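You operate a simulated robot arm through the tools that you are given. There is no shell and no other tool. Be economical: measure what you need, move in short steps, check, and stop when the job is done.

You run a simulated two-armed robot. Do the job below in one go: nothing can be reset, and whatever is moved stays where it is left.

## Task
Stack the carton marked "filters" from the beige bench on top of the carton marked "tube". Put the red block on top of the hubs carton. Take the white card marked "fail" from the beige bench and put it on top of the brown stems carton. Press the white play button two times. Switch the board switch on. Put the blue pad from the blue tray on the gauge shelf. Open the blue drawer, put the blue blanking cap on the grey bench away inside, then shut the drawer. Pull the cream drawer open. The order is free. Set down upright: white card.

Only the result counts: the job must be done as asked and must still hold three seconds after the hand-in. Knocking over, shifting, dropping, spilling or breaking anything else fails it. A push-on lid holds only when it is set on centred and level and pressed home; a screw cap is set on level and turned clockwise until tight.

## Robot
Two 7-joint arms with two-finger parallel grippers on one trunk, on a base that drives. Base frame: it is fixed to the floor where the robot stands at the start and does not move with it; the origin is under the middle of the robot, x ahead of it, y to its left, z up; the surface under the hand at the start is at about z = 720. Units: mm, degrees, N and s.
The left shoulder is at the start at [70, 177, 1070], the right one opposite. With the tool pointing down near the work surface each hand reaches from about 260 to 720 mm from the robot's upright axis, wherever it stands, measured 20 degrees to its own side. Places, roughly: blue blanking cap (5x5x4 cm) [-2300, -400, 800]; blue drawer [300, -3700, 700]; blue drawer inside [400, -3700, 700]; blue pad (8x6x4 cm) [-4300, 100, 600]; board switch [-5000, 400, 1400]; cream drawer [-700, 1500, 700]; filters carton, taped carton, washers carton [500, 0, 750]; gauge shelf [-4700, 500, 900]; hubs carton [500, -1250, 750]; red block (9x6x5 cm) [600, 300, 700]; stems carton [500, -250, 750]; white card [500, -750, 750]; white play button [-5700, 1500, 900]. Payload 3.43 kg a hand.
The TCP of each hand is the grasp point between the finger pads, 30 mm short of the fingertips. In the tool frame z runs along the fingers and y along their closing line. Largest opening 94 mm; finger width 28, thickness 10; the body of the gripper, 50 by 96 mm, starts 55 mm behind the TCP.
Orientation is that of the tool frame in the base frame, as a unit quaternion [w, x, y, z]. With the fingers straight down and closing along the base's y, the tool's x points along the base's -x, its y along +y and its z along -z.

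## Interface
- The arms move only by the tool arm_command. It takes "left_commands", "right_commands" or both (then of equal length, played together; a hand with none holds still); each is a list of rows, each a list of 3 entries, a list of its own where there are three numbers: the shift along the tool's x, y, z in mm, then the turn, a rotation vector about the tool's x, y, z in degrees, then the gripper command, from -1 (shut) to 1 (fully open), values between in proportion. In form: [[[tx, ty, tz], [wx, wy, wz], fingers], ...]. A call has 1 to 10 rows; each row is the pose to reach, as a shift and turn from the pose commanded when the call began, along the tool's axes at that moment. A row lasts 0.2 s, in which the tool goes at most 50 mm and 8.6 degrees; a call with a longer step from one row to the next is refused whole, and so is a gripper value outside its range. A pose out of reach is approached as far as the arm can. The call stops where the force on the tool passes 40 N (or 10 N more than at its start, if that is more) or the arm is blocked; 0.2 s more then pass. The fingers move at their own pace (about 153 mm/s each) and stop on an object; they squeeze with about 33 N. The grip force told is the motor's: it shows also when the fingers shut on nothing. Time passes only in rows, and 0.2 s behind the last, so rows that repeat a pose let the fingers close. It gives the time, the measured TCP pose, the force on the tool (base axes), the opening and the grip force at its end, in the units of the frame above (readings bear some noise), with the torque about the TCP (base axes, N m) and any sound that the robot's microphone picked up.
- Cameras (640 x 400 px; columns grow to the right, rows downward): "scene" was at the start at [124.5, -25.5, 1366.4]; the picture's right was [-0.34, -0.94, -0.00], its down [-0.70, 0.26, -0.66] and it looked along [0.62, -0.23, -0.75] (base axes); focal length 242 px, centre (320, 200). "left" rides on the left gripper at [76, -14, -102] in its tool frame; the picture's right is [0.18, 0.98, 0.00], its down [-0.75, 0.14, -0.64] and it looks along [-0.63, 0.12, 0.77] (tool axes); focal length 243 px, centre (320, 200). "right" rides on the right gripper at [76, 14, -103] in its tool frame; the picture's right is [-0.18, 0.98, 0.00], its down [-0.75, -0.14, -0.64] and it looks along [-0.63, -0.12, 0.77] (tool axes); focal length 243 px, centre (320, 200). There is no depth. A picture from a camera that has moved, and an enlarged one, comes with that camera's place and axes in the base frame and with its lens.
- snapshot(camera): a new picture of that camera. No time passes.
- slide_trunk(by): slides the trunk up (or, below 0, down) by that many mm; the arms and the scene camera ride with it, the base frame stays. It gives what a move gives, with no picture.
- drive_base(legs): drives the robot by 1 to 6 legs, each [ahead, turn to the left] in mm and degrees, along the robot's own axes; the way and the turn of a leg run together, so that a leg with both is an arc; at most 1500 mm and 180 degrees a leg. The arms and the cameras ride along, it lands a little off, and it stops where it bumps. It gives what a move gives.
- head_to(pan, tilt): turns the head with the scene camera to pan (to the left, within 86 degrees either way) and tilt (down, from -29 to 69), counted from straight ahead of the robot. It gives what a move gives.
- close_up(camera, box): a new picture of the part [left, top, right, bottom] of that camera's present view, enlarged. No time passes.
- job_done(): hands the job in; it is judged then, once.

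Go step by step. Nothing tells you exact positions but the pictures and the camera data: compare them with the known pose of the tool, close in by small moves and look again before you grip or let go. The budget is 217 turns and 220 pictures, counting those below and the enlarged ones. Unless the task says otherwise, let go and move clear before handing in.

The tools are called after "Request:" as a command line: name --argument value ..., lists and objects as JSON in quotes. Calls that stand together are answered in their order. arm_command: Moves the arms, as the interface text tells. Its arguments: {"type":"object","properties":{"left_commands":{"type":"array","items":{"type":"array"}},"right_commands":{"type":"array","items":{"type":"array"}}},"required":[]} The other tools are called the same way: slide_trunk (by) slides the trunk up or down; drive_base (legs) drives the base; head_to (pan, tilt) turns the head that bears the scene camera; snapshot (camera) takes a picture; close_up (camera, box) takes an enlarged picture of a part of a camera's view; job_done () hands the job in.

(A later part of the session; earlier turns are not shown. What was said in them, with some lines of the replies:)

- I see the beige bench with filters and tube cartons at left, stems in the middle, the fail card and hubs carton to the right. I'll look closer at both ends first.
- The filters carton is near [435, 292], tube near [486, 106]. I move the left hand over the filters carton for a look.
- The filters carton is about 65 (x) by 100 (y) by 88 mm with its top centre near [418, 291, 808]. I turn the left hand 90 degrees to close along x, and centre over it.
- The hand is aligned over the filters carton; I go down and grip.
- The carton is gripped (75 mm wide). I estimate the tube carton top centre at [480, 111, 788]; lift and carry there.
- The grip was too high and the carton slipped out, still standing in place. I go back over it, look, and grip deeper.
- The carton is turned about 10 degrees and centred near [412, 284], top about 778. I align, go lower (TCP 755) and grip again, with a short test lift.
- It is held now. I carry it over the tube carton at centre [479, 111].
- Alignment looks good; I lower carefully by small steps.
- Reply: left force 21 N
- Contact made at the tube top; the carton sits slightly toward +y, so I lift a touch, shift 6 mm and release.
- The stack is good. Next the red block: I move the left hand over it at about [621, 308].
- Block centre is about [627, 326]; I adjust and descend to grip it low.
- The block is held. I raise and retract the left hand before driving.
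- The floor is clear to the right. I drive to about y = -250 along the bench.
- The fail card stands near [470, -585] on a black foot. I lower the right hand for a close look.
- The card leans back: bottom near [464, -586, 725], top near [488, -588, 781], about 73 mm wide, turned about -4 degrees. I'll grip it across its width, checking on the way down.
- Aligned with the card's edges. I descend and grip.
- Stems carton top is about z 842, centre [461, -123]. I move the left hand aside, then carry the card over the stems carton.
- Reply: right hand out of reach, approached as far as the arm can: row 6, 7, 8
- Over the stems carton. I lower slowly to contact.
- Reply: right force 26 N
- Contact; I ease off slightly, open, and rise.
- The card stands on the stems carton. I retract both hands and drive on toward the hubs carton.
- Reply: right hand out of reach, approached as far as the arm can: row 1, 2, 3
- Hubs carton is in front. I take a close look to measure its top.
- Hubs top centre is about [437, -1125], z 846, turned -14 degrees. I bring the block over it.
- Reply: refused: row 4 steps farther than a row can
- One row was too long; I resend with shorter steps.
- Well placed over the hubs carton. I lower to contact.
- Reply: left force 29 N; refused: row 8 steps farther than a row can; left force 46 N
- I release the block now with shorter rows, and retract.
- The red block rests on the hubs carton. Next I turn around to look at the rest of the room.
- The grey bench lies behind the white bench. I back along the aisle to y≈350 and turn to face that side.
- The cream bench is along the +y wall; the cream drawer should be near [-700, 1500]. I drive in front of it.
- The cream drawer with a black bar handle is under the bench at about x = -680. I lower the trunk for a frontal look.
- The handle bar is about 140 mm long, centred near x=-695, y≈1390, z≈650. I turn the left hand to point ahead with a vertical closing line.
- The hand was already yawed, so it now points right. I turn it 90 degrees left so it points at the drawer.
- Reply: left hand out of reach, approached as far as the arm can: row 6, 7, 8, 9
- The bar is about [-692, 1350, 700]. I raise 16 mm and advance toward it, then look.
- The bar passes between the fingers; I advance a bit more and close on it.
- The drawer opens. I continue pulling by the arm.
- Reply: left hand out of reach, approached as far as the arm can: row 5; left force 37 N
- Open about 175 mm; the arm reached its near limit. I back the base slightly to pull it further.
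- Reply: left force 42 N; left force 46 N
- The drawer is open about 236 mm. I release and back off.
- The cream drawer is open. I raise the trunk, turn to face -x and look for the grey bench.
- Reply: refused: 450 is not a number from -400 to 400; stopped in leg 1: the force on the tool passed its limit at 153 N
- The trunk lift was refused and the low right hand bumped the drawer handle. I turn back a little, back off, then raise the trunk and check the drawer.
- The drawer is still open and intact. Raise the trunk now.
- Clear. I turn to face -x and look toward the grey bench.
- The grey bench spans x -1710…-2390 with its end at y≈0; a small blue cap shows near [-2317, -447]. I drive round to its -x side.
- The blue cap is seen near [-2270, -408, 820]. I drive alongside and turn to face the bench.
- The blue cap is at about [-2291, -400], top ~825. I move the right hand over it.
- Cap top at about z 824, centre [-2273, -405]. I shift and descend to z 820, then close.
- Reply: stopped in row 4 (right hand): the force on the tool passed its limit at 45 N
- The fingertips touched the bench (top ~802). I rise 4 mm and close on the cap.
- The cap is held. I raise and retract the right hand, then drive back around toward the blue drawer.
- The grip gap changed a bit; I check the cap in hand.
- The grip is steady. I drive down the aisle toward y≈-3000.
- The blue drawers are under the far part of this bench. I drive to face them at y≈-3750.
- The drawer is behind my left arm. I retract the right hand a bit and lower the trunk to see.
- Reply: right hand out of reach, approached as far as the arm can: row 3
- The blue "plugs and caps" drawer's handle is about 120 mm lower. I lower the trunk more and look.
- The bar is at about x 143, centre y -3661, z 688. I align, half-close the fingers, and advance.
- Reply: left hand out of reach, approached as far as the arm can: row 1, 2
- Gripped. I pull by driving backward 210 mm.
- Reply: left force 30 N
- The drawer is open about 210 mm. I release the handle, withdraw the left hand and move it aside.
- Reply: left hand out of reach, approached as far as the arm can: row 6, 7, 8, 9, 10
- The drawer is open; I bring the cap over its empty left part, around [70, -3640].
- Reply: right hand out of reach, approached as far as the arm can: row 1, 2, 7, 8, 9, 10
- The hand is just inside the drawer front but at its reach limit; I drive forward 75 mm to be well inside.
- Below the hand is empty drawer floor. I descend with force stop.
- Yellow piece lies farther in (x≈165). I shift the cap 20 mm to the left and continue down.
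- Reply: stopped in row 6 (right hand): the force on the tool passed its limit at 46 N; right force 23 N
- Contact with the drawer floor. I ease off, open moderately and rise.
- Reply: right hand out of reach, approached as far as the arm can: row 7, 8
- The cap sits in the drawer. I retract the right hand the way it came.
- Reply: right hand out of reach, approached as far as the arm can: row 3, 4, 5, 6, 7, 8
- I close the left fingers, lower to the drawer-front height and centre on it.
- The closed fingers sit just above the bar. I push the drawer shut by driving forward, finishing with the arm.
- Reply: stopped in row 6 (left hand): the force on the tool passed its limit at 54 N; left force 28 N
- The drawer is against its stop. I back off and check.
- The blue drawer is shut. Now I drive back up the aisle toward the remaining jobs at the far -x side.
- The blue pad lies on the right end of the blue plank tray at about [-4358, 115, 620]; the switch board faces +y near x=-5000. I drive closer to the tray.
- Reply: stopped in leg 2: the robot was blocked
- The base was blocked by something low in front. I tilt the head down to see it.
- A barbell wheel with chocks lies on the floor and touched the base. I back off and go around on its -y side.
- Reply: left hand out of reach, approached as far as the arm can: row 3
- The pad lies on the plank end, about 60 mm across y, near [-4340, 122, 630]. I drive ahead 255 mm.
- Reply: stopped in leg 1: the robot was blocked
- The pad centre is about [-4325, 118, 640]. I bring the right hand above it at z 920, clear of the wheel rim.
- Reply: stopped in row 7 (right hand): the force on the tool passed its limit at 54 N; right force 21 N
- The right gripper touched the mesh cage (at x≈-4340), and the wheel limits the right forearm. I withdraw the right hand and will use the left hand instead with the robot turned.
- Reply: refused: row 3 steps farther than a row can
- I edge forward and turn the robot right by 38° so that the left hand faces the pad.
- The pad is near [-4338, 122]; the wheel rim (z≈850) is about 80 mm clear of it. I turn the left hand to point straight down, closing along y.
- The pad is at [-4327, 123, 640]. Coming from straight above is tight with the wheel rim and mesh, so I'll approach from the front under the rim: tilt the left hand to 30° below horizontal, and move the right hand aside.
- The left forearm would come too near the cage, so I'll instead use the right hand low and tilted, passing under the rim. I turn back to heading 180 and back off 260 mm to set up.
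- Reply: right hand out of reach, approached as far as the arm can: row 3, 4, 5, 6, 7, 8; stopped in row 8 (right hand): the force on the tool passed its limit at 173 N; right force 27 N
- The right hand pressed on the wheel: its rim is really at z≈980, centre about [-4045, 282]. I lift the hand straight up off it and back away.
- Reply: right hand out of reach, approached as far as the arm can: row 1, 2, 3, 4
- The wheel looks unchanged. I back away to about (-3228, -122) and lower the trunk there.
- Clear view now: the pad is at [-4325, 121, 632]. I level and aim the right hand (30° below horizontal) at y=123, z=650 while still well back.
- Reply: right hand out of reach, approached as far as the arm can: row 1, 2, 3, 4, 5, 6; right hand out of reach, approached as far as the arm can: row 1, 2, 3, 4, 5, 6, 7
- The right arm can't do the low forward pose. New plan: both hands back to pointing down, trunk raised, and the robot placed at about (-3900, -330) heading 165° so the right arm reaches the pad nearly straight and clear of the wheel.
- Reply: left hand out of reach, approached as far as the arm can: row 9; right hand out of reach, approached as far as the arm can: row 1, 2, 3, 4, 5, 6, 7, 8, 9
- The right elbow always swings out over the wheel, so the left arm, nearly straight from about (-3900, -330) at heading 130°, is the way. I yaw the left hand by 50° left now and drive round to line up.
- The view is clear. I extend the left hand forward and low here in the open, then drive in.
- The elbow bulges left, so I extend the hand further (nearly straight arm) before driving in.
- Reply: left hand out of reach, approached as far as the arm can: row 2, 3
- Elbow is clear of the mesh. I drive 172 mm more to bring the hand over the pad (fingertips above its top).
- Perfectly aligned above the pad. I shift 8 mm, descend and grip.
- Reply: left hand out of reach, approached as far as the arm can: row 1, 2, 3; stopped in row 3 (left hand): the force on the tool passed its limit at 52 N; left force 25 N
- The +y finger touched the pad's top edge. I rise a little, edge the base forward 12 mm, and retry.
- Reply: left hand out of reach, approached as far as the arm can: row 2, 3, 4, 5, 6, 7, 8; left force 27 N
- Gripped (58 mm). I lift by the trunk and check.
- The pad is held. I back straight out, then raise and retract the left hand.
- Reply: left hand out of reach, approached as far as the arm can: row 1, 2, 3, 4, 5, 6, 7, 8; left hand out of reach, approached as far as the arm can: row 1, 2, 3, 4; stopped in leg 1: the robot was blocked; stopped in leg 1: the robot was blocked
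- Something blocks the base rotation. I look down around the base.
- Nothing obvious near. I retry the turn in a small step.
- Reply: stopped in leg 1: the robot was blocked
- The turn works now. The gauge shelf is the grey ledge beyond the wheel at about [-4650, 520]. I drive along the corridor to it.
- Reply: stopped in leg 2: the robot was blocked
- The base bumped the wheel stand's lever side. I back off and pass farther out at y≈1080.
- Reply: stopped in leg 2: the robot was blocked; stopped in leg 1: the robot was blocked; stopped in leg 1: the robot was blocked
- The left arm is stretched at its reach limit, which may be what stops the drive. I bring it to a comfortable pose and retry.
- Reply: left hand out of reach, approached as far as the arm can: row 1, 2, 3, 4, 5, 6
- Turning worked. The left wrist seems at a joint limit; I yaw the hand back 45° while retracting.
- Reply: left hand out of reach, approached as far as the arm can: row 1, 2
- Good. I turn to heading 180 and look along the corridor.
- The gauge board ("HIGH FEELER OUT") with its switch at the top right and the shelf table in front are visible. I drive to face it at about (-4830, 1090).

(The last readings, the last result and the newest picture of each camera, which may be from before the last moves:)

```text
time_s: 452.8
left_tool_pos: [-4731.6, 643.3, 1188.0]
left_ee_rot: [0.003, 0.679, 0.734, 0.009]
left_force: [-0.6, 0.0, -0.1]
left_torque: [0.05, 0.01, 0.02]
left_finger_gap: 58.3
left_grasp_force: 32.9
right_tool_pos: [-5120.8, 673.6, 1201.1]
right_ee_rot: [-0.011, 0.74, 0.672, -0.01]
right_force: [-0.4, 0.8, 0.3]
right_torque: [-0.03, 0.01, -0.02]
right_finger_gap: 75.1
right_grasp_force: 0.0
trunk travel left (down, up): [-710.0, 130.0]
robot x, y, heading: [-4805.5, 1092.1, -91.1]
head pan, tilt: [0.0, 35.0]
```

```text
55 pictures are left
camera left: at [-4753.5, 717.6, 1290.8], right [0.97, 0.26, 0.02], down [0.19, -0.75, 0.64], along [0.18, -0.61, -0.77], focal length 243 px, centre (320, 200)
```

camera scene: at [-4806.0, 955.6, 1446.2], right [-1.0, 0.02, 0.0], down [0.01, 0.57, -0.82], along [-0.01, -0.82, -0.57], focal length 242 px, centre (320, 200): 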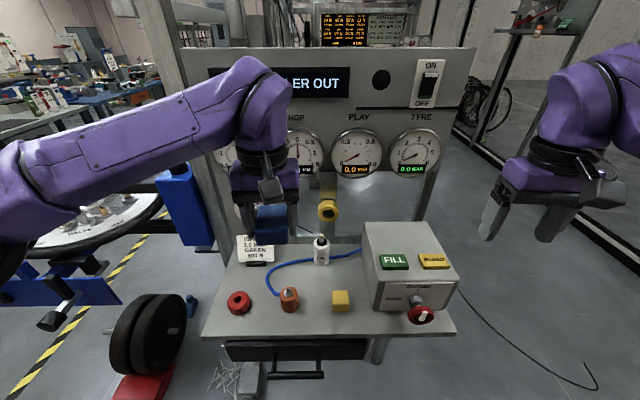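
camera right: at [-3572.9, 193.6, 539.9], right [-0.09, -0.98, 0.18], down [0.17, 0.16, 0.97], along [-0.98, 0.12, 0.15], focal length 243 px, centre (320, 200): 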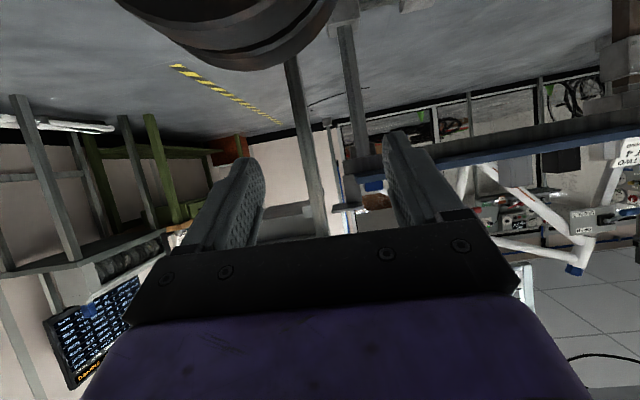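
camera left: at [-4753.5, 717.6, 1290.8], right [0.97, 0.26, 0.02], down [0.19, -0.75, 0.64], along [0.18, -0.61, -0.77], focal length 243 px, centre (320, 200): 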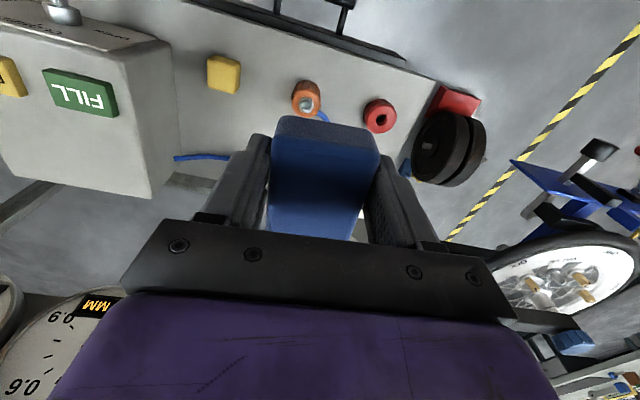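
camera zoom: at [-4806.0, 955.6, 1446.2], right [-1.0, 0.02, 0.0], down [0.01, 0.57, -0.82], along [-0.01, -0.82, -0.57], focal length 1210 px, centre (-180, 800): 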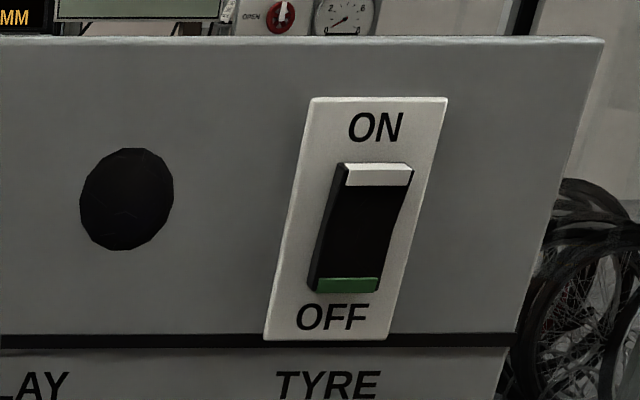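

I plan to set the pad between bottle, orange and yellow pieces at about [-4800, 557]. I check the yellow spout's reach with the right camera.

Request:
snapshot --camera "right"

```text
54 pictures are left
camera right: at [-5099.4, 746.3, 1303.2], right [0.96, -0.28, -0.03], down [-0.2, -0.74, 0.65], along [-0.2, -0.61, -0.76], focal length 243 px, centre (320, 200)
```

right: 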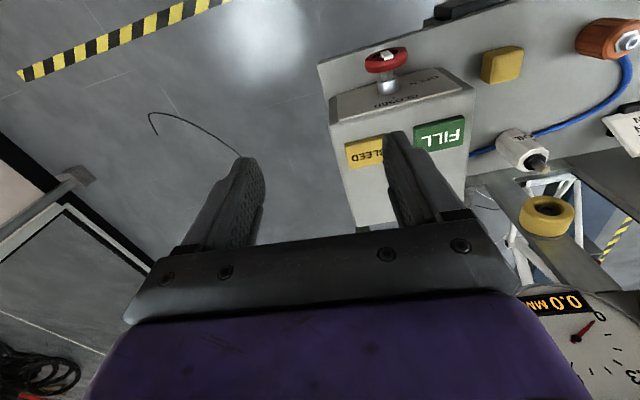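

The spout is well behind (y≈394) and the shelf top is near z 850. I bring the pad over [-4800, 530] and descend to z 960.

Request:
arm_command --left_commands '[[[-36, -26, 0], [0, 0, 0], -1], [[-72, -52, 0], [0, 0, 0], -1], [[-107, -77, 0], [0, 0, 0], -1], [[-107, -77, 45], [0, 0, 0], -1], [[-107, -77, 90], [0, 0, 0], -1], [[-107, -77, 135], [0, 0, 0], -1], [[-107, -77, 180], [0, 0, 0], -1], [[-107, -77, 220], [0, 0, 0], -1], [[-107, -77, 220], [0, 0, 0], -1]]'

Request:
snapshot --camera "left"

Request:
snapshot --camera "scene"

```text
time_s: 454.8
left_tool_pos: [-4794.6, 533.1, 967.9]
left_ee_rot: [0.003, 0.679, 0.734, 0.009]
left_force: [0.2, 0.4, 0.7]
left_torque: [0.0, -0.01, -0.04]
left_finger_gap: 58.1
left_grasp_force: 33.1
left hand out of reach, approached as far as the arm can: row 3
right_tool_pos: [-5122.1, 673.2, 1201.1]
right_ee_rot: [-0.01, 0.74, 0.672, -0.009]
right_force: [0.1, 0.4, -0.2]
right_torque: [-0.05, 0.01, -0.02]
right_finger_gap: 75.2
right_grasp_force: 0.0
trunk travel left (down, up): [-710.0, 130.0]
robot x, y, heading: [-4802.3, 1096.0, -90.9]
head pan, tilt: [0.0, 35.0]
```

```text
53 pictures are left
camera left: at [-4816.3, 607.4, 1070.1], right [0.97, 0.26, 0.02], down [0.19, -0.75, 0.64], along [0.18, -0.61, -0.77], focal length 243 px, centre (320, 200)
```

left: 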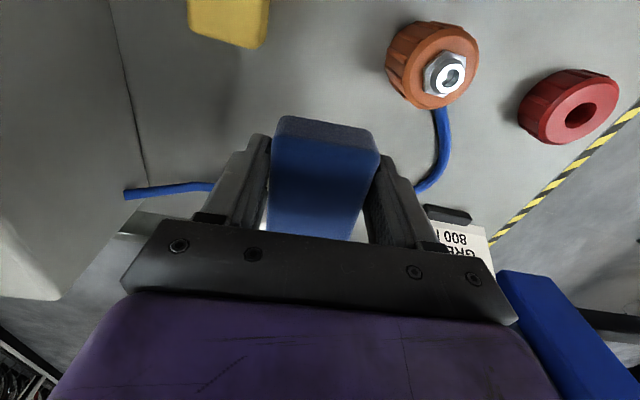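

```text
52 pictures are left
camera scene: at [-4806.3, 956.2, 1446.2], right [-1.0, 0.02, 0.0], down [0.01, 0.57, -0.82], along [-0.01, -0.82, -0.57], focal length 242 px, centre (320, 200)
```

scene: 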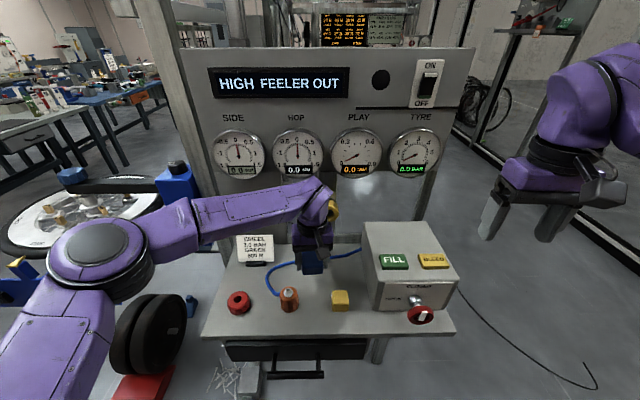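

The spot below is free. I descend slowly to contact.

Request:
arm_command --left_commands '[[[0, 0, 25], [0, 0, 0], -1], [[0, 0, 45], [0, 0, 0], -1], [[0, 0, 55], [0, 0, 0], -1], [[0, 0, 61], [0, 0, 0], -1], [[0, 0, 67], [0, 0, 0], -1], [[0, 0, 73], [0, 0, 0], -1], [[0, 0, 79], [0, 0, 0], -1], [[0, 0, 85], [0, 0, 0], -1], [[0, 0, 91], [0, 0, 0], -1]]'

```text
time_s: 456.6
left_tool_pos: [-4793.6, 531.0, 892.6]
left_ee_rot: [0.005, 0.677, 0.736, 0.003]
left_force: [3.5, 7.9, 19.7]
left_torque: [0.22, -0.18, 0.08]
left_finger_gap: 58.3
left_grasp_force: 32.9
right_tool_pos: [-5122.3, 675.8, 1203.5]
right_ee_rot: [-0.01, 0.74, 0.672, -0.01]
right_force: [-1.4, -0.5, 0.4]
right_torque: [0.01, -0.01, 0.01]
right_finger_gap: 75.2
right_grasp_force: 0.1
trunk travel left (down, up): [-710.0, 130.0]
robot x, y, heading: [-4805.0, 1095.5, -91.3]
head pan, tilt: [0.0, 35.0]
stopped in row 8 (left hand): the force on the tool passed its limit at 43 N (the readings are from after the stop); the commanded pose is now the measured one
```

Contact with the shelf. I ease off, open and rise.

Request:
arm_command --left_commands '[[[0, 0, -2], [0, 0, 0], -1], [[0, 0, -2], [0, 0, 0], 0.5], [[0, 0, -2], [0, 0, 0], 0.5], [[0, 0, -2], [0, 0, 0], 0.5], [[0, 0, -40], [0, 0, 0], 0.5], [[0, 0, -80], [0, 0, 0], 0.5], [[0, 0, -120], [0, 0, 0], 0.5], [[30, 0, -150], [0, 0, 0], 0.5], [[70, 0, -170], [0, 0, 0], 0.5], [[110, 0, -190], [0, 0, 0], 0.5]]'

Request:
snapshot --camera "scene"

```text
time_s: 458.8
left_tool_pos: [-4807.7, 640.6, 1077.8]
left_ee_rot: [0.005, 0.678, 0.735, 0.003]
left_force: [-0.3, 0.7, 0.9]
left_torque: [-0.06, 0.02, 0.02]
left_finger_gap: 70.6
left_grasp_force: 0.0
right_tool_pos: [-5121.0, 674.4, 1201.4]
right_ee_rot: [-0.009, 0.74, 0.673, -0.008]
right_force: [0.1, 0.3, 0.0]
right_torque: [-0.02, 0.0, 0.02]
right_finger_gap: 75.1
right_grasp_force: 0.1
trunk travel left (down, up): [-710.0, 130.0]
robot x, y, heading: [-4805.0, 1091.1, -90.7]
head pan, tilt: [0.0, 35.0]
```

```text
51 pictures are left
camera scene: at [-4806.2, 957.2, 1446.3], right [-1.0, 0.02, 0.0], down [0.01, 0.57, -0.82], along [-0.01, -0.82, -0.57], focal length 242 px, centre (320, 200)
```

scene: 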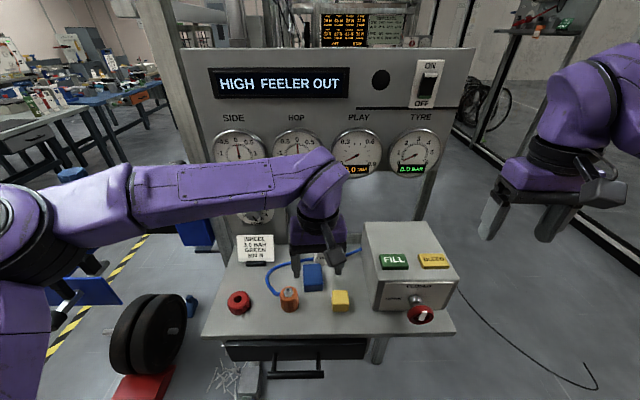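

The pad stands on the shelf. Now the switch: I raise the trunk by 120 mm to get a second view for depth, and measure.

Request:
slide_trunk --by 125

Request:
close_up --camera "scene" --box '[360, 80, 480, 180]'

```text
time_s: 460.3
left_tool_pos: [-4807.7, 638.1, 1201.7]
left_ee_rot: [0.006, 0.678, 0.735, 0.003]
left_force: [0.0, -0.3, 0.1]
left_torque: [-0.03, 0.01, -0.04]
left_finger_gap: 70.6
left_grasp_force: 0.0
right_tool_pos: [-5121.6, 672.6, 1326.9]
right_ee_rot: [-0.01, 0.74, 0.673, -0.009]
right_force: [0.8, 0.4, -1.0]
right_torque: [0.04, -0.02, 0.01]
right_finger_gap: 75.1
right_grasp_force: 0.1
trunk travel left (down, up): [-835.0, 5.0]
robot x, y, heading: [-4804.7, 1095.1, -91.0]
head pan, tilt: [0.0, 35.0]
```

```text
4.00 times, centred on (420, 130) of scene
camera zoom: at [-4806.1, 955.4, 1571.1], right [-1.0, 0.02, 0.0], down [0.01, 0.57, -0.82], along [-0.01, -0.82, -0.57], focal length 968 px, centre (-80, 480)
```

zoom: 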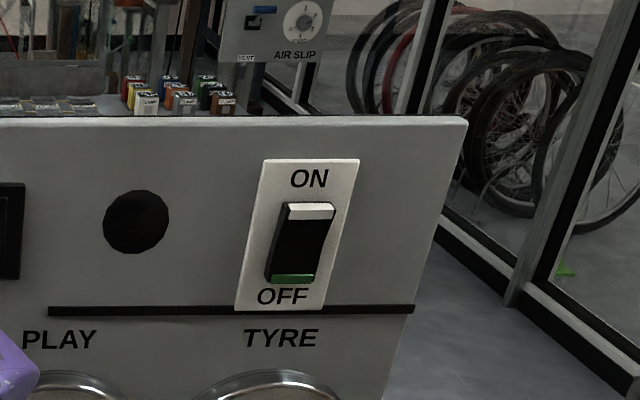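

The rocker centre is about [-5052, 381, 1348] with its ON end at z≈1372. I tilt the right hand forward to press with closed fingertips.

Request:
arm_command --right_commands '[[[-17, 10, -2], [0, -7.5, 0], -1], [[-33, 20, -4], [0, -15, 0], -1], [[-50, 30, -6], [0, -22.5, 0], -1], [[-66, 41, -8], [0, -30, 0], -1], [[-82, 51, -10], [0, -37.5, 0], -1], [[-99, 62, -12], [0, -45, 0], -1], [[-115, 72, -13], [0, -52.5, 0], -1], [[-131, 82, -13], [0, -60, 0], -1], [[-131, 82, -13], [0, -60, 0], -1]]'

Request:
snapshot --camera "scene"

```text
time_s: 462.3
left_tool_pos: [-4807.7, 639.1, 1202.1]
left_ee_rot: [0.005, 0.678, 0.735, 0.003]
left_force: [0.3, 0.7, -0.6]
left_torque: [-0.01, -0.04, -0.03]
left_finger_gap: 70.3
left_grasp_force: 0.0
right_tool_pos: [-5034.0, 532.2, 1353.5]
right_ee_rot: [0.32, 0.637, 0.589, -0.381]
right_force: [0.0, 0.0, -0.4]
right_torque: [0.03, -0.03, 0.0]
right_finger_gap: 0.0
right_grasp_force: 33.0
right hand out of reach, approached as far as the arm can: row 8, 9
trunk travel left (down, up): [-835.0, 5.0]
robot x, y, heading: [-4807.8, 1089.8, -90.9]
head pan, tilt: [0.0, 35.0]
```

```text
49 pictures are left
camera scene: at [-4806.4, 956.2, 1571.2], right [-1.0, 0.02, 0.0], down [0.01, 0.57, -0.82], along [-0.01, -0.82, -0.57], focal length 242 px, centre (320, 200)
```

scene: 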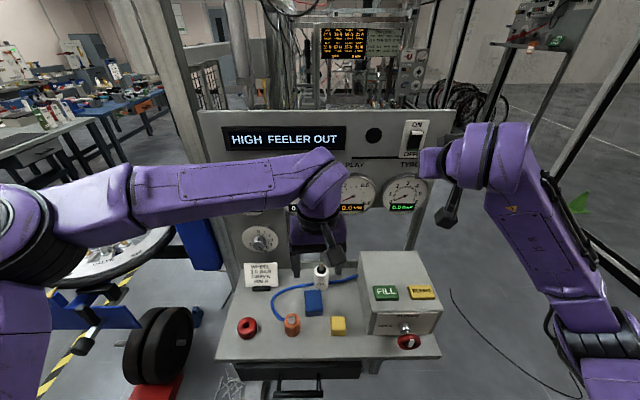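

Good pose. I approach the ON end, stopping 25 mm short to check.

Request:
arm_command --right_commands '[[[-24, -2, 23], [0, 0, 0], -1], [[-48, -3, 45], [0, 0, 0], -1], [[-72, -4, 68], [0, 0, 0], -1], [[-72, -4, 68], [0, 0, 0], -1]]'

Request:
close_up --camera "scene" --box '[360, 80, 480, 180]'

Request:
snapshot --camera "right"

```text
time_s: 463.3
left_tool_pos: [-4807.2, 639.2, 1201.8]
left_ee_rot: [0.004, 0.678, 0.735, 0.003]
left_force: [0.0, -0.3, 0.7]
left_torque: [-0.01, -0.03, -0.02]
left_finger_gap: 70.3
left_grasp_force: 0.0
right_tool_pos: [-5046.3, 438.2, 1381.6]
right_ee_rot: [0.328, 0.636, 0.588, -0.378]
right_force: [0.0, -0.8, 0.2]
right_torque: [0.02, 0.02, -0.01]
right_finger_gap: 0.1
right_grasp_force: 33.4
trunk travel left (down, up): [-835.0, 5.0]
robot x, y, heading: [-4806.8, 1093.6, -91.0]
head pan, tilt: [0.0, 35.0]
```

```text
4.00 times, centred on (420, 130) of scene
camera zoom: at [-4805.6, 955.8, 1571.2], right [-1.0, 0.02, 0.0], down [0.01, 0.57, -0.82], along [-0.01, -0.82, -0.57], focal length 968 px, centre (-80, 480)
```

zoom: 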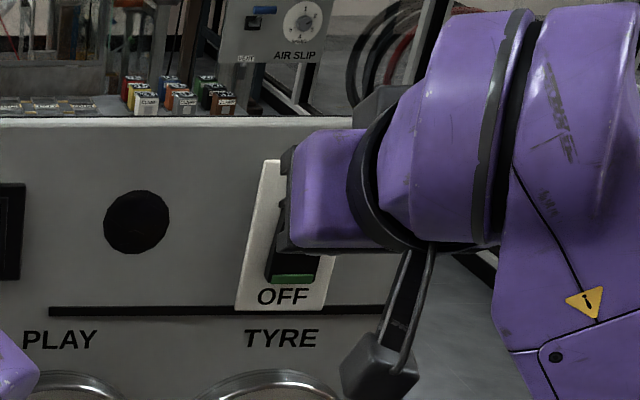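

```text
47 pictures are left
camera right: at [-5021.7, 562.3, 1366.7], right [0.97, -0.19, 0.13], down [-0.1, 0.19, 0.98], along [-0.21, -0.96, 0.17], focal length 243 px, centre (320, 200)
```

right: 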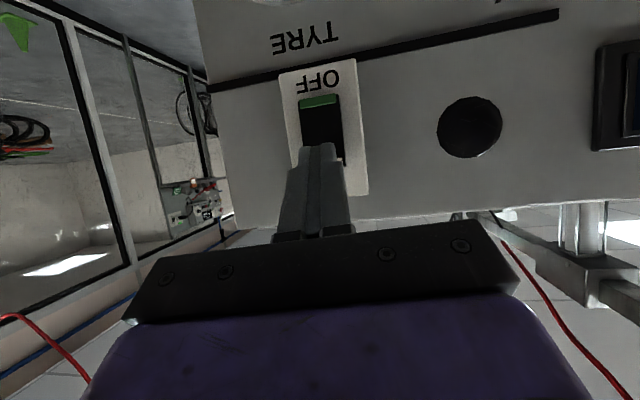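

The fingertips are aligned with the ON half of the rocker. I push in small steps.

Request:
arm_command --right_commands '[[[-5, 0, -3], [0, 0, 0], -1], [[-10, 1, 6], [0, 0, 0], -1], [[-15, 2, 14], [0, 0, 0], -1], [[-18, 2, 19], [0, 0, 0], -1], [[-21, 3, 24], [0, 0, 0], -1], [[-24, 3, 28], [0, 0, 0], -1], [[-26, 4, 32], [0, 0, 0], -1], [[-28, 4, 36], [0, 0, 0], -1]]'

Request:
snapshot --camera "right"

```text
time_s: 464.9
left_tool_pos: [-4808.6, 649.7, 1206.4]
left_ee_rot: [0.008, 0.679, 0.734, 0.001]
left_force: [-0.6, 0.4, 0.5]
left_torque: [-0.04, 0.02, 0.02]
left_finger_gap: 70.4
left_grasp_force: 0.0
right_tool_pos: [-5044.2, 411.7, 1392.8]
right_ee_rot: [0.329, 0.638, 0.587, -0.375]
right_force: [-3.2, 31.9, -2.7]
right_torque: [0.38, -0.13, 0.01]
right_finger_gap: 0.0
right_grasp_force: 32.5
trunk travel left (down, up): [-835.0, 5.0]
robot x, y, heading: [-4804.9, 1090.1, -91.1]
head pan, tilt: [0.0, 35.0]
heard: click
stopped in row 8 (right hand): the force on the tool passed its limit at 44 N (the readings are from after the stop); the commanded pose is now the measured one
```

```text
46 pictures are left
camera right: at [-5021.7, 535.1, 1377.1], right [0.97, -0.19, 0.14], down [-0.1, 0.19, 0.98], along [-0.21, -0.96, 0.16], focal length 243 px, centre (320, 200)
```

right: 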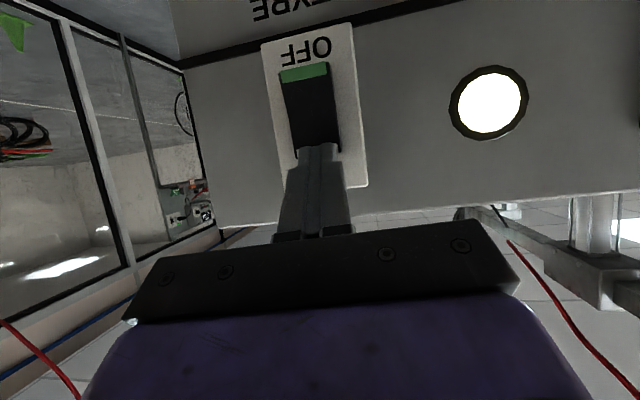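

Click, and the lamp is on. I withdraw the right hand straight back.

Request:
arm_command --right_commands '[[[20, -4, -34], [0, 0, 0], -1], [[42, -8, -58], [0, 0, 0], -1], [[60, -10, -92], [0, 0, 0], -1], [[72, -12, -120], [0, 0, 0], -1]]'

Request:
close_up --camera "scene" --box '[190, 80, 480, 370]'

Request:
head_to --pan -65 --tilt 25

Request:
snapshot --camera "scene"

```text
time_s: 465.9
left_tool_pos: [-4807.4, 639.1, 1202.9]
left_ee_rot: [0.005, 0.678, 0.735, 0.004]
left_force: [-0.1, -0.6, -0.4]
left_torque: [0.03, 0.0, 0.01]
left_finger_gap: 70.4
left_grasp_force: 0.1
right_tool_pos: [-5043.9, 540.2, 1384.2]
right_ee_rot: [0.326, 0.638, 0.589, -0.375]
right_force: [-0.4, -0.3, -0.7]
right_torque: [0.04, 0.02, -0.02]
right_finger_gap: 0.0
right_grasp_force: 33.5
trunk travel left (down, up): [-835.0, 5.0]
robot x, y, heading: [-4803.6, 1091.7, -90.9]
head pan, tilt: [0.0, 35.0]
```

```text
1.38 times, centred on (335, 225) of scene
camera zoom: at [-4806.2, 956.0, 1571.1], right [-1.0, 0.02, 0.0], down [0.01, 0.57, -0.82], along [-0.01, -0.82, -0.57], focal length 334 px, centre (299, 166)
```

zoom: 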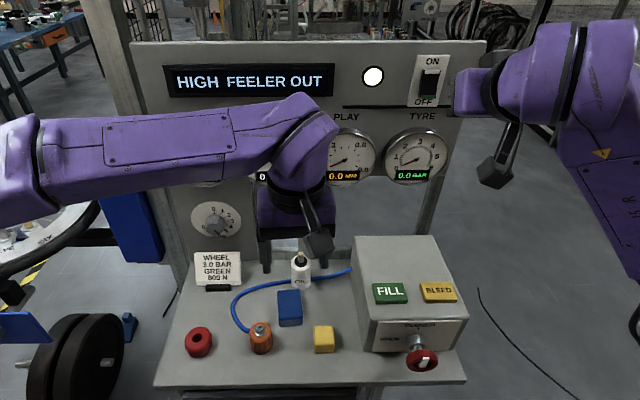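

```text
time_s: 467.3
left_tool_pos: [-4807.3, 639.6, 1201.4]
left_ee_rot: [0.004, 0.679, 0.734, 0.003]
left_force: [0.0, -0.5, 0.1]
left_torque: [0.0, 0.01, -0.01]
left_finger_gap: 70.5
left_grasp_force: 0.0
right_tool_pos: [-5044.3, 540.5, 1385.1]
right_ee_rot: [0.326, 0.638, 0.589, -0.374]
right_force: [0.0, 0.1, 0.6]
right_torque: [0.01, -0.03, 0.0]
right_finger_gap: 0.0
right_grasp_force: 33.1
trunk travel left (down, up): [-835.0, 5.0]
robot x, y, heading: [-4803.9, 1095.4, -91.4]
head pan, tilt: [-65.0, 25.0]
```

```text
44 pictures are left
camera scene: at [-4888.9, 1006.9, 1586.9], right [-0.41, 0.91, 0.0], down [0.39, 0.17, -0.91], along [-0.83, -0.37, -0.42], focal length 242 px, centre (320, 200)
```

scene: 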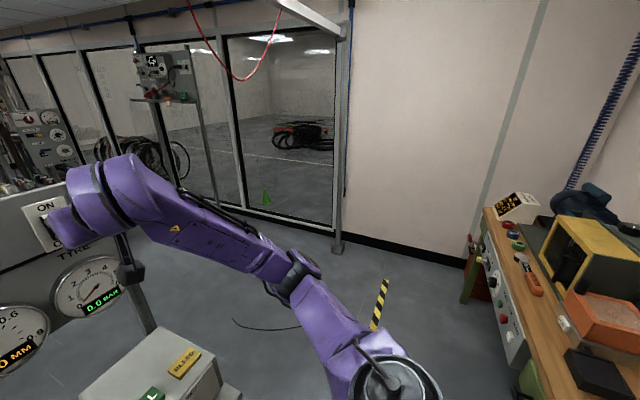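

Switch is ON and the pad sits well. The wooden bench with a button panel is at the right; I zoom in.

Request:
close_up --camera "scene" --box '[450, 180, 610, 360]'

```text
2.22 times, centred on (530, 270) of scene
camera zoom: at [-4888.9, 1006.9, 1586.9], right [-0.41, 0.91, 0.0], down [0.39, 0.17, -0.91], along [-0.83, -0.37, -0.42], focal length 538 px, centre (-147, 44)
```

zoom: 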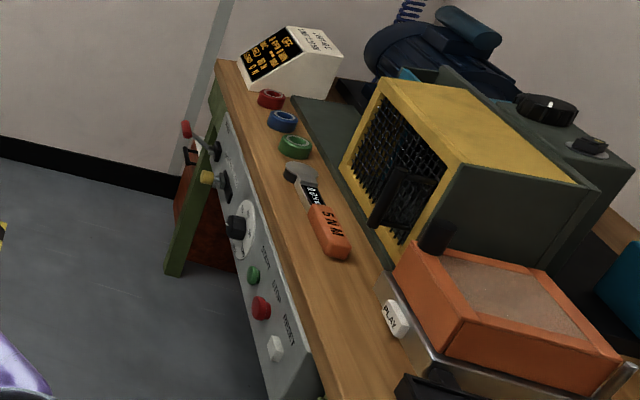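

The white PLAY button is on the front of the orange device at about [-5673, 1481, 920]. I drive in front of it, facing +y.

Request:
drive_base --legs '[[0, -73], [860, 0], [0, -105]]'

Request:
head_to --pan 0 --tilt 35

Request:
snapshot --camera "scene"

```text
time_s: 479.4
left_tool_pos: [-5654.7, 1297.3, 1202.2]
left_ee_rot: [0.004, 0.756, -0.655, -0.004]
left_force: [0.5, -0.1, -0.1]
left_torque: [0.01, -0.01, -0.01]
left_finger_gap: 70.6
left_grasp_force: 0.1
right_tool_pos: [-5425.8, 1410.8, 1386.0]
right_ee_rot: [0.364, -0.609, 0.618, 0.338]
right_force: [0.5, 0.8, 0.1]
right_torque: [0.01, 0.02, 0.02]
right_finger_gap: 0.1
right_grasp_force: 33.5
trunk travel left (down, up): [-835.0, 5.0]
robot x, y, heading: [-5626.8, 846.2, 92.8]
head pan, tilt: [-65.0, 25.0]
```

```text
time_s: 480.7
left_tool_pos: [-5654.8, 1296.8, 1201.0]
left_ee_rot: [0.004, 0.756, -0.654, -0.005]
left_force: [0.0, 0.6, -0.6]
left_torque: [0.04, 0.0, 0.0]
left_finger_gap: 70.4
left_grasp_force: 0.2
right_tool_pos: [-5425.3, 1410.5, 1384.1]
right_ee_rot: [0.363, -0.61, 0.618, 0.338]
right_force: [0.5, -0.1, 0.1]
right_torque: [-0.01, 0.0, 0.01]
right_finger_gap: 0.0
right_grasp_force: 33.2
trunk travel left (down, up): [-835.0, 5.0]
robot x, y, heading: [-5627.4, 843.3, 92.6]
head pan, tilt: [0.0, 35.0]
```

```text
42 pictures are left
camera scene: at [-5633.2, 983.9, 1571.2], right [1.0, 0.05, 0.0], down [0.03, -0.57, -0.82], along [-0.04, 0.82, -0.57], focal length 242 px, centre (320, 200)
```

scene: 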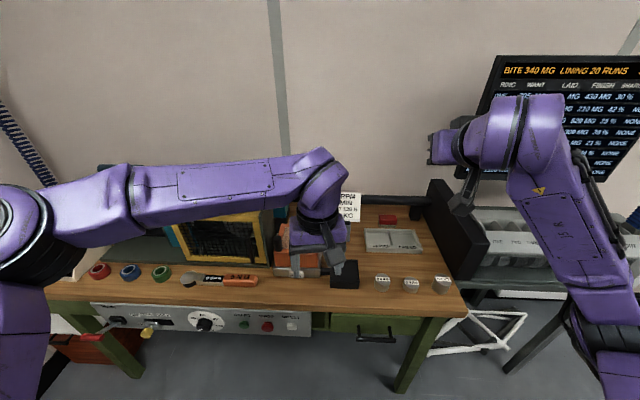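

Request:
snapshot --camera "left"

Request:
close_up --camera "left" --box '[240, 60, 400, 160]'

```text
41 pictures are left
camera left: at [-5628.1, 1223.6, 1303.8], right [-0.95, -0.32, 0.01], down [-0.24, 0.72, 0.65], along [-0.22, 0.61, -0.76], focal length 243 px, centre (320, 200)
```

left: 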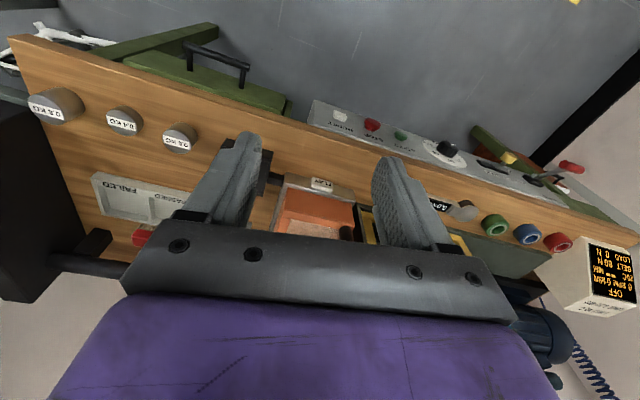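

```text
4.00 times, centred on (320, 110) of left
camera zoom: at [-5628.1, 1223.6, 1303.8], right [-0.95, -0.32, 0.01], down [-0.24, 0.72, 0.65], along [-0.22, 0.61, -0.76], focal length 970 px, centre (320, 560)
```

zoom: 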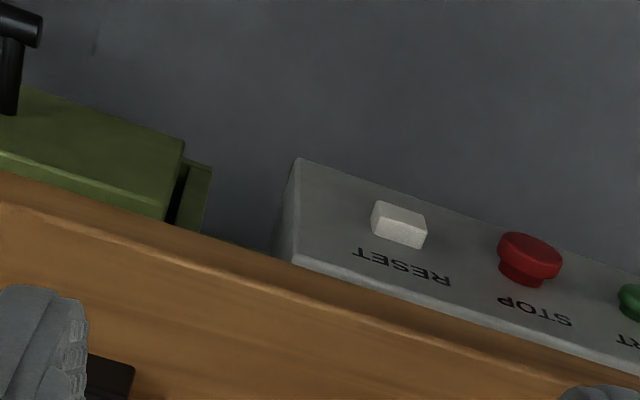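

The PLAY button triangulates to about [-5741, 1523, 868]. I bring the left hand closer with closed fingers for a clear look.

Request:
arm_command --left_commands '[[[-15, 14, 30], [0, 0, 0], -1], [[-30, 28, 60], [0, 0, 0], -1], [[-50, 42, 90], [0, 0, 0], -1], [[-70, 56, 120], [0, 0, 0], -1], [[-90, 70, 150], [0, 0, 0], -1], [[-90, 70, 150], [0, 0, 0], -1]]'

Request:
snapshot --camera "left"

Request:
snapshot --camera "scene"

```text
time_s: 482.1
left_tool_pos: [-5738.5, 1375.6, 1052.2]
left_ee_rot: [0.004, 0.757, -0.653, -0.005]
left_force: [0.1, -0.6, 0.1]
left_torque: [0.03, 0.02, -0.01]
left_finger_gap: 0.0
left_grasp_force: 32.8
right_tool_pos: [-5424.4, 1410.1, 1383.7]
right_ee_rot: [0.363, -0.609, 0.619, 0.338]
right_force: [0.4, 0.3, -0.1]
right_torque: [0.03, 0.0, 0.01]
right_finger_gap: 0.0
right_grasp_force: 33.3
trunk travel left (down, up): [-835.0, 5.0]
robot x, y, heading: [-5630.1, 844.8, 92.7]
head pan, tilt: [0.0, 35.0]
```

```text
39 pictures are left
camera left: at [-5712.6, 1302.2, 1154.4], right [-0.95, -0.32, 0.01], down [-0.24, 0.72, 0.65], along [-0.22, 0.61, -0.76], focal length 243 px, centre (320, 200)
```

left: 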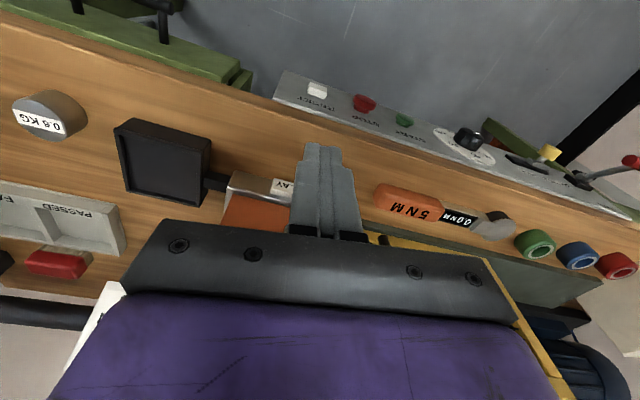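

```text
38 pictures are left
camera scene: at [-5632.8, 983.2, 1571.2], right [1.0, 0.05, 0.0], down [0.03, -0.57, -0.82], along [-0.04, 0.82, -0.57], focal length 242 px, centre (320, 200)
```

scene: 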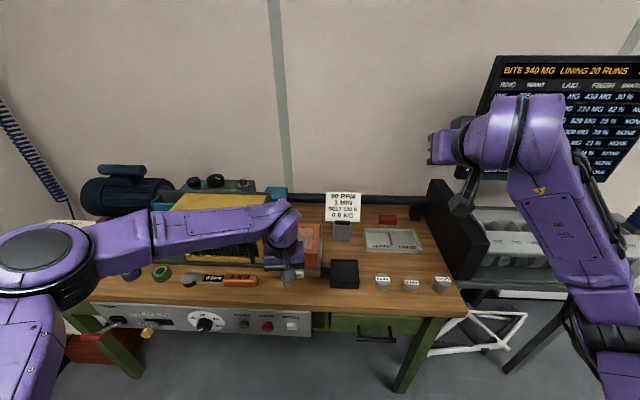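

Request:
arm_command --left_commands '[[[0, 35, 20], [0, 0, 0], -1], [[0, 70, 40], [0, 0, 0], -1], [[0, 70, 40], [0, 0, 0], -1]]'

Request:
close_up --camera "left" --box '[160, 120, 320, 220]'

Request:
close_up --camera "scene" --box '[240, 210, 380, 310]'

```text
time_s: 482.9
left_tool_pos: [-5809.1, 1365.7, 1014.8]
left_ee_rot: [0.003, 0.756, -0.654, -0.005]
left_force: [0.3, 0.8, 0.5]
left_torque: [-0.03, 0.0, 0.01]
left_finger_gap: 0.0
left_grasp_force: 33.1
right_tool_pos: [-5423.9, 1411.3, 1383.8]
right_ee_rot: [0.364, -0.609, 0.619, 0.338]
right_force: [0.2, 0.8, 0.7]
right_torque: [0.0, 0.02, -0.01]
right_finger_gap: 0.3
right_grasp_force: 32.4
trunk travel left (down, up): [-835.0, 5.0]
robot x, y, heading: [-5628.4, 848.0, 92.8]
head pan, tilt: [0.0, 35.0]
```

```text
4.00 times, centred on (240, 170) of left
camera zoom: at [-5782.3, 1292.3, 1117.4], right [-0.95, -0.32, 0.01], down [-0.24, 0.72, 0.65], along [-0.22, 0.61, -0.76], focal length 970 px, centre (640, 320)
```

zoom: 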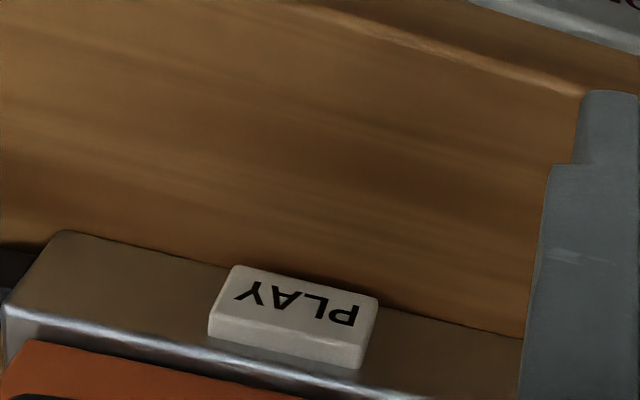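

```text
4.00 times, centred on (310, 260) of scene
camera zoom: at [-5631.7, 984.1, 1571.2], right [1.0, 0.05, 0.0], down [0.03, -0.57, -0.82], along [-0.04, 0.82, -0.57], focal length 968 px, centre (360, -40)
```

zoom: 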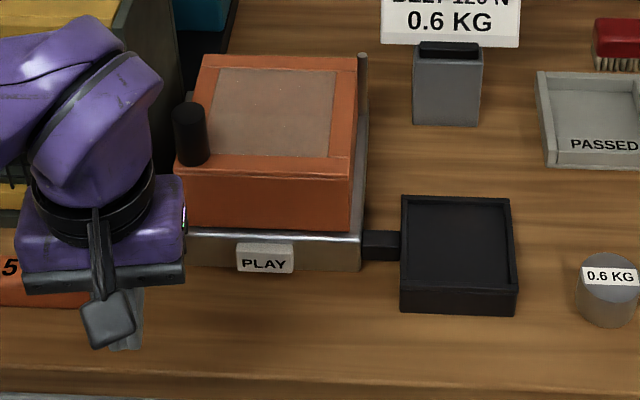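

The PLAY tile faces the front at about [-5742, 1530, 862]. I tilt the left hand 50° forward and move up to it with closed fingers.

Request:
arm_command --left_commands '[[[-9, -11, 5], [0, -7.2, 0], -1], [[-18, -22, 15], [0, -14.4, 0], -1], [[-27, -33, 28], [0, -21.6, 0], -1], [[-36, -44, 42], [0, -28.8, 0], -1], [[-45, -55, 56], [0, -36, 0], -1], [[-54, -66, 70], [0, -43.2, 0], -1], [[-63, -77, 85], [0, -50, 0], -1], [[-63, -77, 85], [0, -50, 0], -1]]'

Request:
snapshot --camera "left"

Request:
close_up --camera "scene" --box '[240, 210, 380, 310]'

```text
time_s: 484.7
left_tool_pos: [-5742.1, 1439.6, 928.7]
left_ee_rot: [-0.274, 0.683, -0.594, -0.325]
left_force: [-1.4, 0.4, 0.6]
left_torque: [-0.01, 0.0, 0.0]
left_finger_gap: 0.1
left_grasp_force: 33.6
right_tool_pos: [-5425.5, 1410.5, 1383.8]
right_ee_rot: [0.364, -0.609, 0.618, 0.338]
right_force: [-0.9, 0.1, 0.4]
right_torque: [0.0, 0.0, -0.03]
right_finger_gap: 0.1
right_grasp_force: 33.1
trunk travel left (down, up): [-835.0, 5.0]
robot x, y, heading: [-5628.8, 846.7, 92.8]
head pan, tilt: [0.0, 35.0]
```

```text
35 pictures are left
camera left: at [-5709.9, 1316.0, 934.6], right [-0.96, -0.26, -0.13], down [-0.13, -0.03, 0.99], along [-0.26, 0.97, 0.0], focal length 243 px, centre (320, 200)
```

left: 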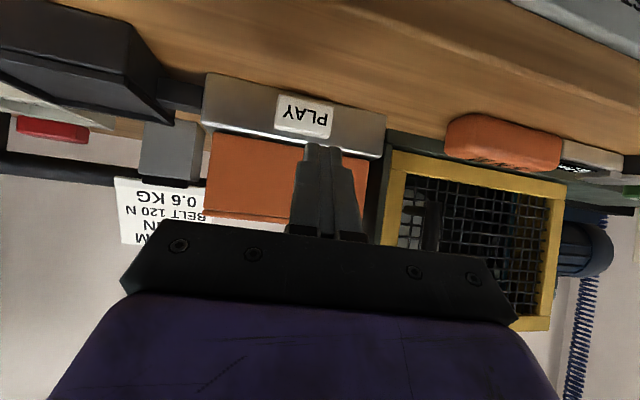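

```text
4.00 times, centred on (310, 260) of scene
camera zoom: at [-5633.8, 983.6, 1571.2], right [1.0, 0.05, 0.0], down [0.03, -0.57, -0.82], along [-0.04, 0.82, -0.57], focal length 968 px, centre (360, -40)
```

zoom: 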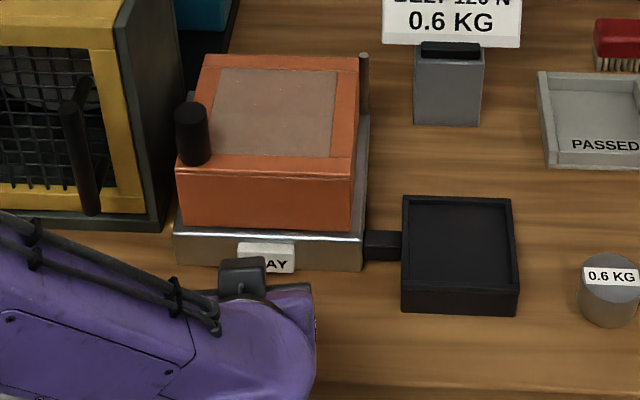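

The left camera sees the PLAY tile straight ahead at z≈866. I move the fingertip to just in front of it.

Request:
arm_command --left_commands '[[[4, -5, 27], [0, 0, 0], -1], [[8, -10, 50], [0, 0, 0], -1], [[8, -10, 50], [0, 0, 0], -1]]'

Request:
close_up --camera "left" --box '[220, 50, 420, 200]'

```text
time_s: 485.5
left_tool_pos: [-5737.2, 1473.8, 891.4]
left_ee_rot: [-0.273, 0.684, -0.594, -0.324]
left_force: [0.0, -0.3, 0.3]
left_torque: [0.01, -0.01, 0.03]
left_finger_gap: 0.1
left_grasp_force: 32.2
right_tool_pos: [-5425.6, 1410.2, 1384.9]
right_ee_rot: [0.366, -0.608, 0.618, 0.338]
right_force: [0.0, 0.3, 0.1]
right_torque: [0.0, -0.01, -0.01]
right_finger_gap: 0.0
right_grasp_force: 33.3
trunk travel left (down, up): [-835.0, 5.0]
robot x, y, heading: [-5627.4, 844.4, 92.7]
head pan, tilt: [0.0, 35.0]
```

```text
2.67 times, centred on (320, 125) of left
camera zoom: at [-5704.9, 1349.0, 896.4], right [-0.96, -0.26, -0.13], down [-0.13, -0.03, 0.99], along [-0.26, 0.97, -0.01], focal length 647 px, centre (320, 400)
```

zoom: 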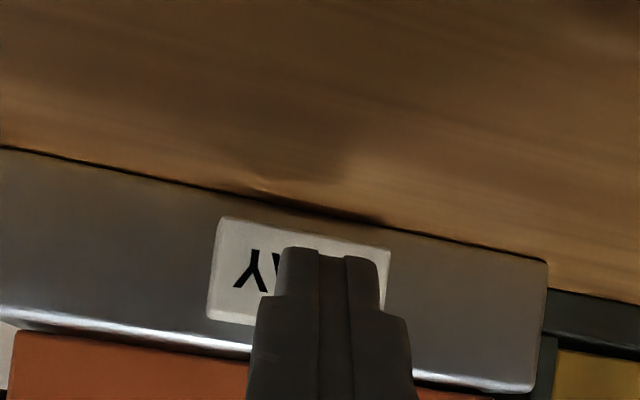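

Aligned. First press with small forward steps.

Request:
arm_command --left_commands '[[[-5, -1, 6], [0, 0, 0], -1], [[-8, -2, 10], [0, 0, 0], -1], [[-11, -2.5, 13], [0, 0, 0], -1], [[-14, -3, 16.5], [0, 0, 0], -1], [[-16, -4, 19.5], [0, 0, 0], -1], [[-18, -4, 22], [0, 0, 0], -1], [[-20, -5, 24.5], [0, 0, 0], -1], [[-22, -5, 27], [0, 0, 0], -1]]'

Request:
close_up --camera "left" --box '[220, 50, 420, 200]'

```text
time_s: 487.3
left_tool_pos: [-5738.6, 1502.3, 889.9]
left_ee_rot: [-0.272, 0.684, -0.594, -0.323]
left_force: [-1.9, -28.1, -0.8]
left_torque: [-0.33, 0.04, 0.02]
left_finger_gap: 0.0
left_grasp_force: 32.9
right_tool_pos: [-5426.7, 1404.5, 1387.6]
right_ee_rot: [0.365, -0.609, 0.617, 0.34]
right_force: [0.5, -0.3, 0.2]
right_torque: [0.03, -0.03, 0.03]
right_finger_gap: 0.0
right_grasp_force: 33.0
trunk travel left (down, up): [-835.0, 5.0]
robot x, y, heading: [-5627.5, 843.7, 92.7]
head pan, tilt: [0.0, 35.0]
heard: click
```

```text
2.67 times, centred on (320, 125) of left
camera zoom: at [-5705.6, 1378.8, 897.1], right [-0.96, -0.26, -0.13], down [-0.13, -0.03, 0.99], along [-0.26, 0.97, -0.01], focal length 647 px, centre (320, 400)
```

zoom: 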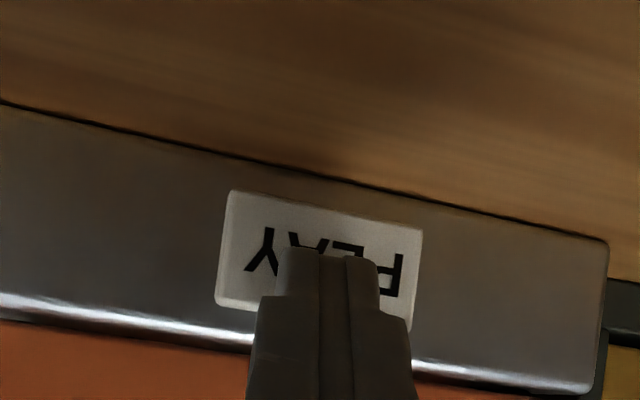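

One click. I back off fully, then press a second time.

Request:
arm_command --left_commands '[[[8, 2, -10], [0, 0, 0], -1], [[22, 5, -27], [0, 0, 0], -1], [[22, 5, -27], [0, 0, 0], -1], [[22, 5, -27], [0, 0, 0], -1]]'

Request:
arm_command --left_commands '[[[-5, -1, 6], [0, 0, 0], -1], [[-8, -2, 10], [0, 0, 0], -1], [[-11, -2.5, 13], [0, 0, 0], -1], [[-14, -3, 16.5], [0, 0, 0], -1], [[-16, -4, 19.5], [0, 0, 0], -1], [[-18, -4, 22], [0, 0, 0], -1], [[-20, -5, 24.5], [0, 0, 0], -1], [[-22, -5, 27], [0, 0, 0], -1]]'

```text
time_s: 488.3
left_tool_pos: [-5737.2, 1475.0, 891.4]
left_ee_rot: [-0.272, 0.684, -0.595, -0.323]
left_force: [-0.1, -0.4, -0.7]
left_torque: [-0.03, 0.0, -0.04]
left_finger_gap: 0.0
left_grasp_force: 33.0
right_tool_pos: [-5424.5, 1412.1, 1384.7]
right_ee_rot: [0.363, -0.61, 0.618, 0.338]
right_force: [-0.3, -0.8, 0.6]
right_torque: [0.03, 0.02, -0.04]
right_finger_gap: 0.0
right_grasp_force: 33.4
trunk travel left (down, up): [-835.0, 5.0]
robot x, y, heading: [-5625.8, 843.6, 92.7]
head pan, tilt: [0.0, 35.0]
```

```text
time_s: 490.1
left_tool_pos: [-5736.4, 1502.3, 889.4]
left_ee_rot: [-0.272, 0.684, -0.594, -0.324]
left_force: [-0.2, -27.1, 0.5]
left_torque: [-0.25, 0.0, -0.06]
left_finger_gap: 0.0
left_grasp_force: 33.4
right_tool_pos: [-5425.9, 1405.4, 1386.7]
right_ee_rot: [0.365, -0.609, 0.617, 0.34]
right_force: [0.3, 1.0, -0.3]
right_torque: [-0.04, -0.02, 0.03]
right_finger_gap: 0.0
right_grasp_force: 32.7
trunk travel left (down, up): [-835.0, 5.0]
robot x, y, heading: [-5625.2, 845.0, 92.7]
head pan, tilt: [0.0, 35.0]
heard: click
```

Second click heard. I withdraw the hand clear of the bench.

Request:
arm_command --left_commands '[[[8, 2, -10], [0, 0, 0], -1], [[22, 5, -27], [0, 0, 0], -1], [[35, 5, -55], [0, 0, 0], -1], [[35, 5, -95], [0, 0, 0], -1], [[35, 5, -135], [0, 0, 0], -1]]'

Request:
snapshot --camera "scene"

```text
time_s: 491.3
left_tool_pos: [-5721.6, 1381.6, 950.0]
left_ee_rot: [-0.273, 0.684, -0.593, -0.325]
left_force: [-0.1, -0.7, -0.4]
left_torque: [0.04, 0.02, 0.01]
left_finger_gap: 0.0
left_grasp_force: 32.9
right_tool_pos: [-5424.0, 1409.1, 1386.1]
right_ee_rot: [0.364, -0.609, 0.618, 0.339]
right_force: [-0.6, 0.5, 0.3]
right_torque: [0.0, -0.01, 0.02]
right_finger_gap: 0.1
right_grasp_force: 32.5
trunk travel left (down, up): [-835.0, 5.0]
robot x, y, heading: [-5629.2, 841.0, 92.6]
head pan, tilt: [0.0, 35.0]
```

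```text
31 pictures are left
camera scene: at [-5633.0, 981.4, 1571.4], right [1.0, 0.05, 0.0], down [0.03, -0.57, -0.82], along [-0.04, 0.82, -0.57], focal length 242 px, centre (320, 200)
```

scene: 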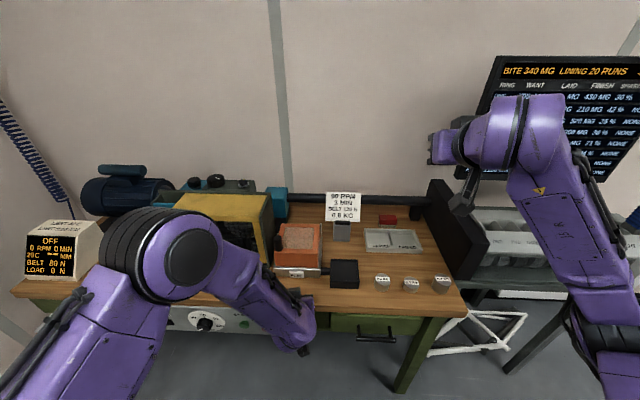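

Everything on the list has been done and both hands are clear, so I hand the job in.

Request:
job_done

```text
The job is handed in.
```

I did all eight tasks and handed the job in, but contacts along the way may have shifted other things, which would fail the job. The result hasn't come back.

**Tasks**
- **Cartons and card:** the filters carton is on the tube carton, the red block is on the hubs carton, and the "fail" card stands upright on the stems carton.
- **Play button:** pressed twice; I heard a click each time.
- **Board switch:** on; it clicked and the lamp lit.
- **Blue pad:** on the gauge shelf.
- **Blue drawer:** the cap is inside and the drawer is shut.
- **Cream drawer:** pulled open about 236 mm.

**Contacts**
- **Filters carton:** my first grip slipped and turned it slightly before I picked it up again.
- **Cream drawer:** the right hand hit its handle at up to 153 N. It still looked open and undamaged right after, and I did not check it again.
- **Wheel stand:** the right hand pressed on the wheel at up to 173 N, and the hand also touched the mesh cage beside it. I saw no change in the wheel.
- **Base:** it was stopped several times near the barbell and wheel stand. The barbell looked in its original place in later pictures.
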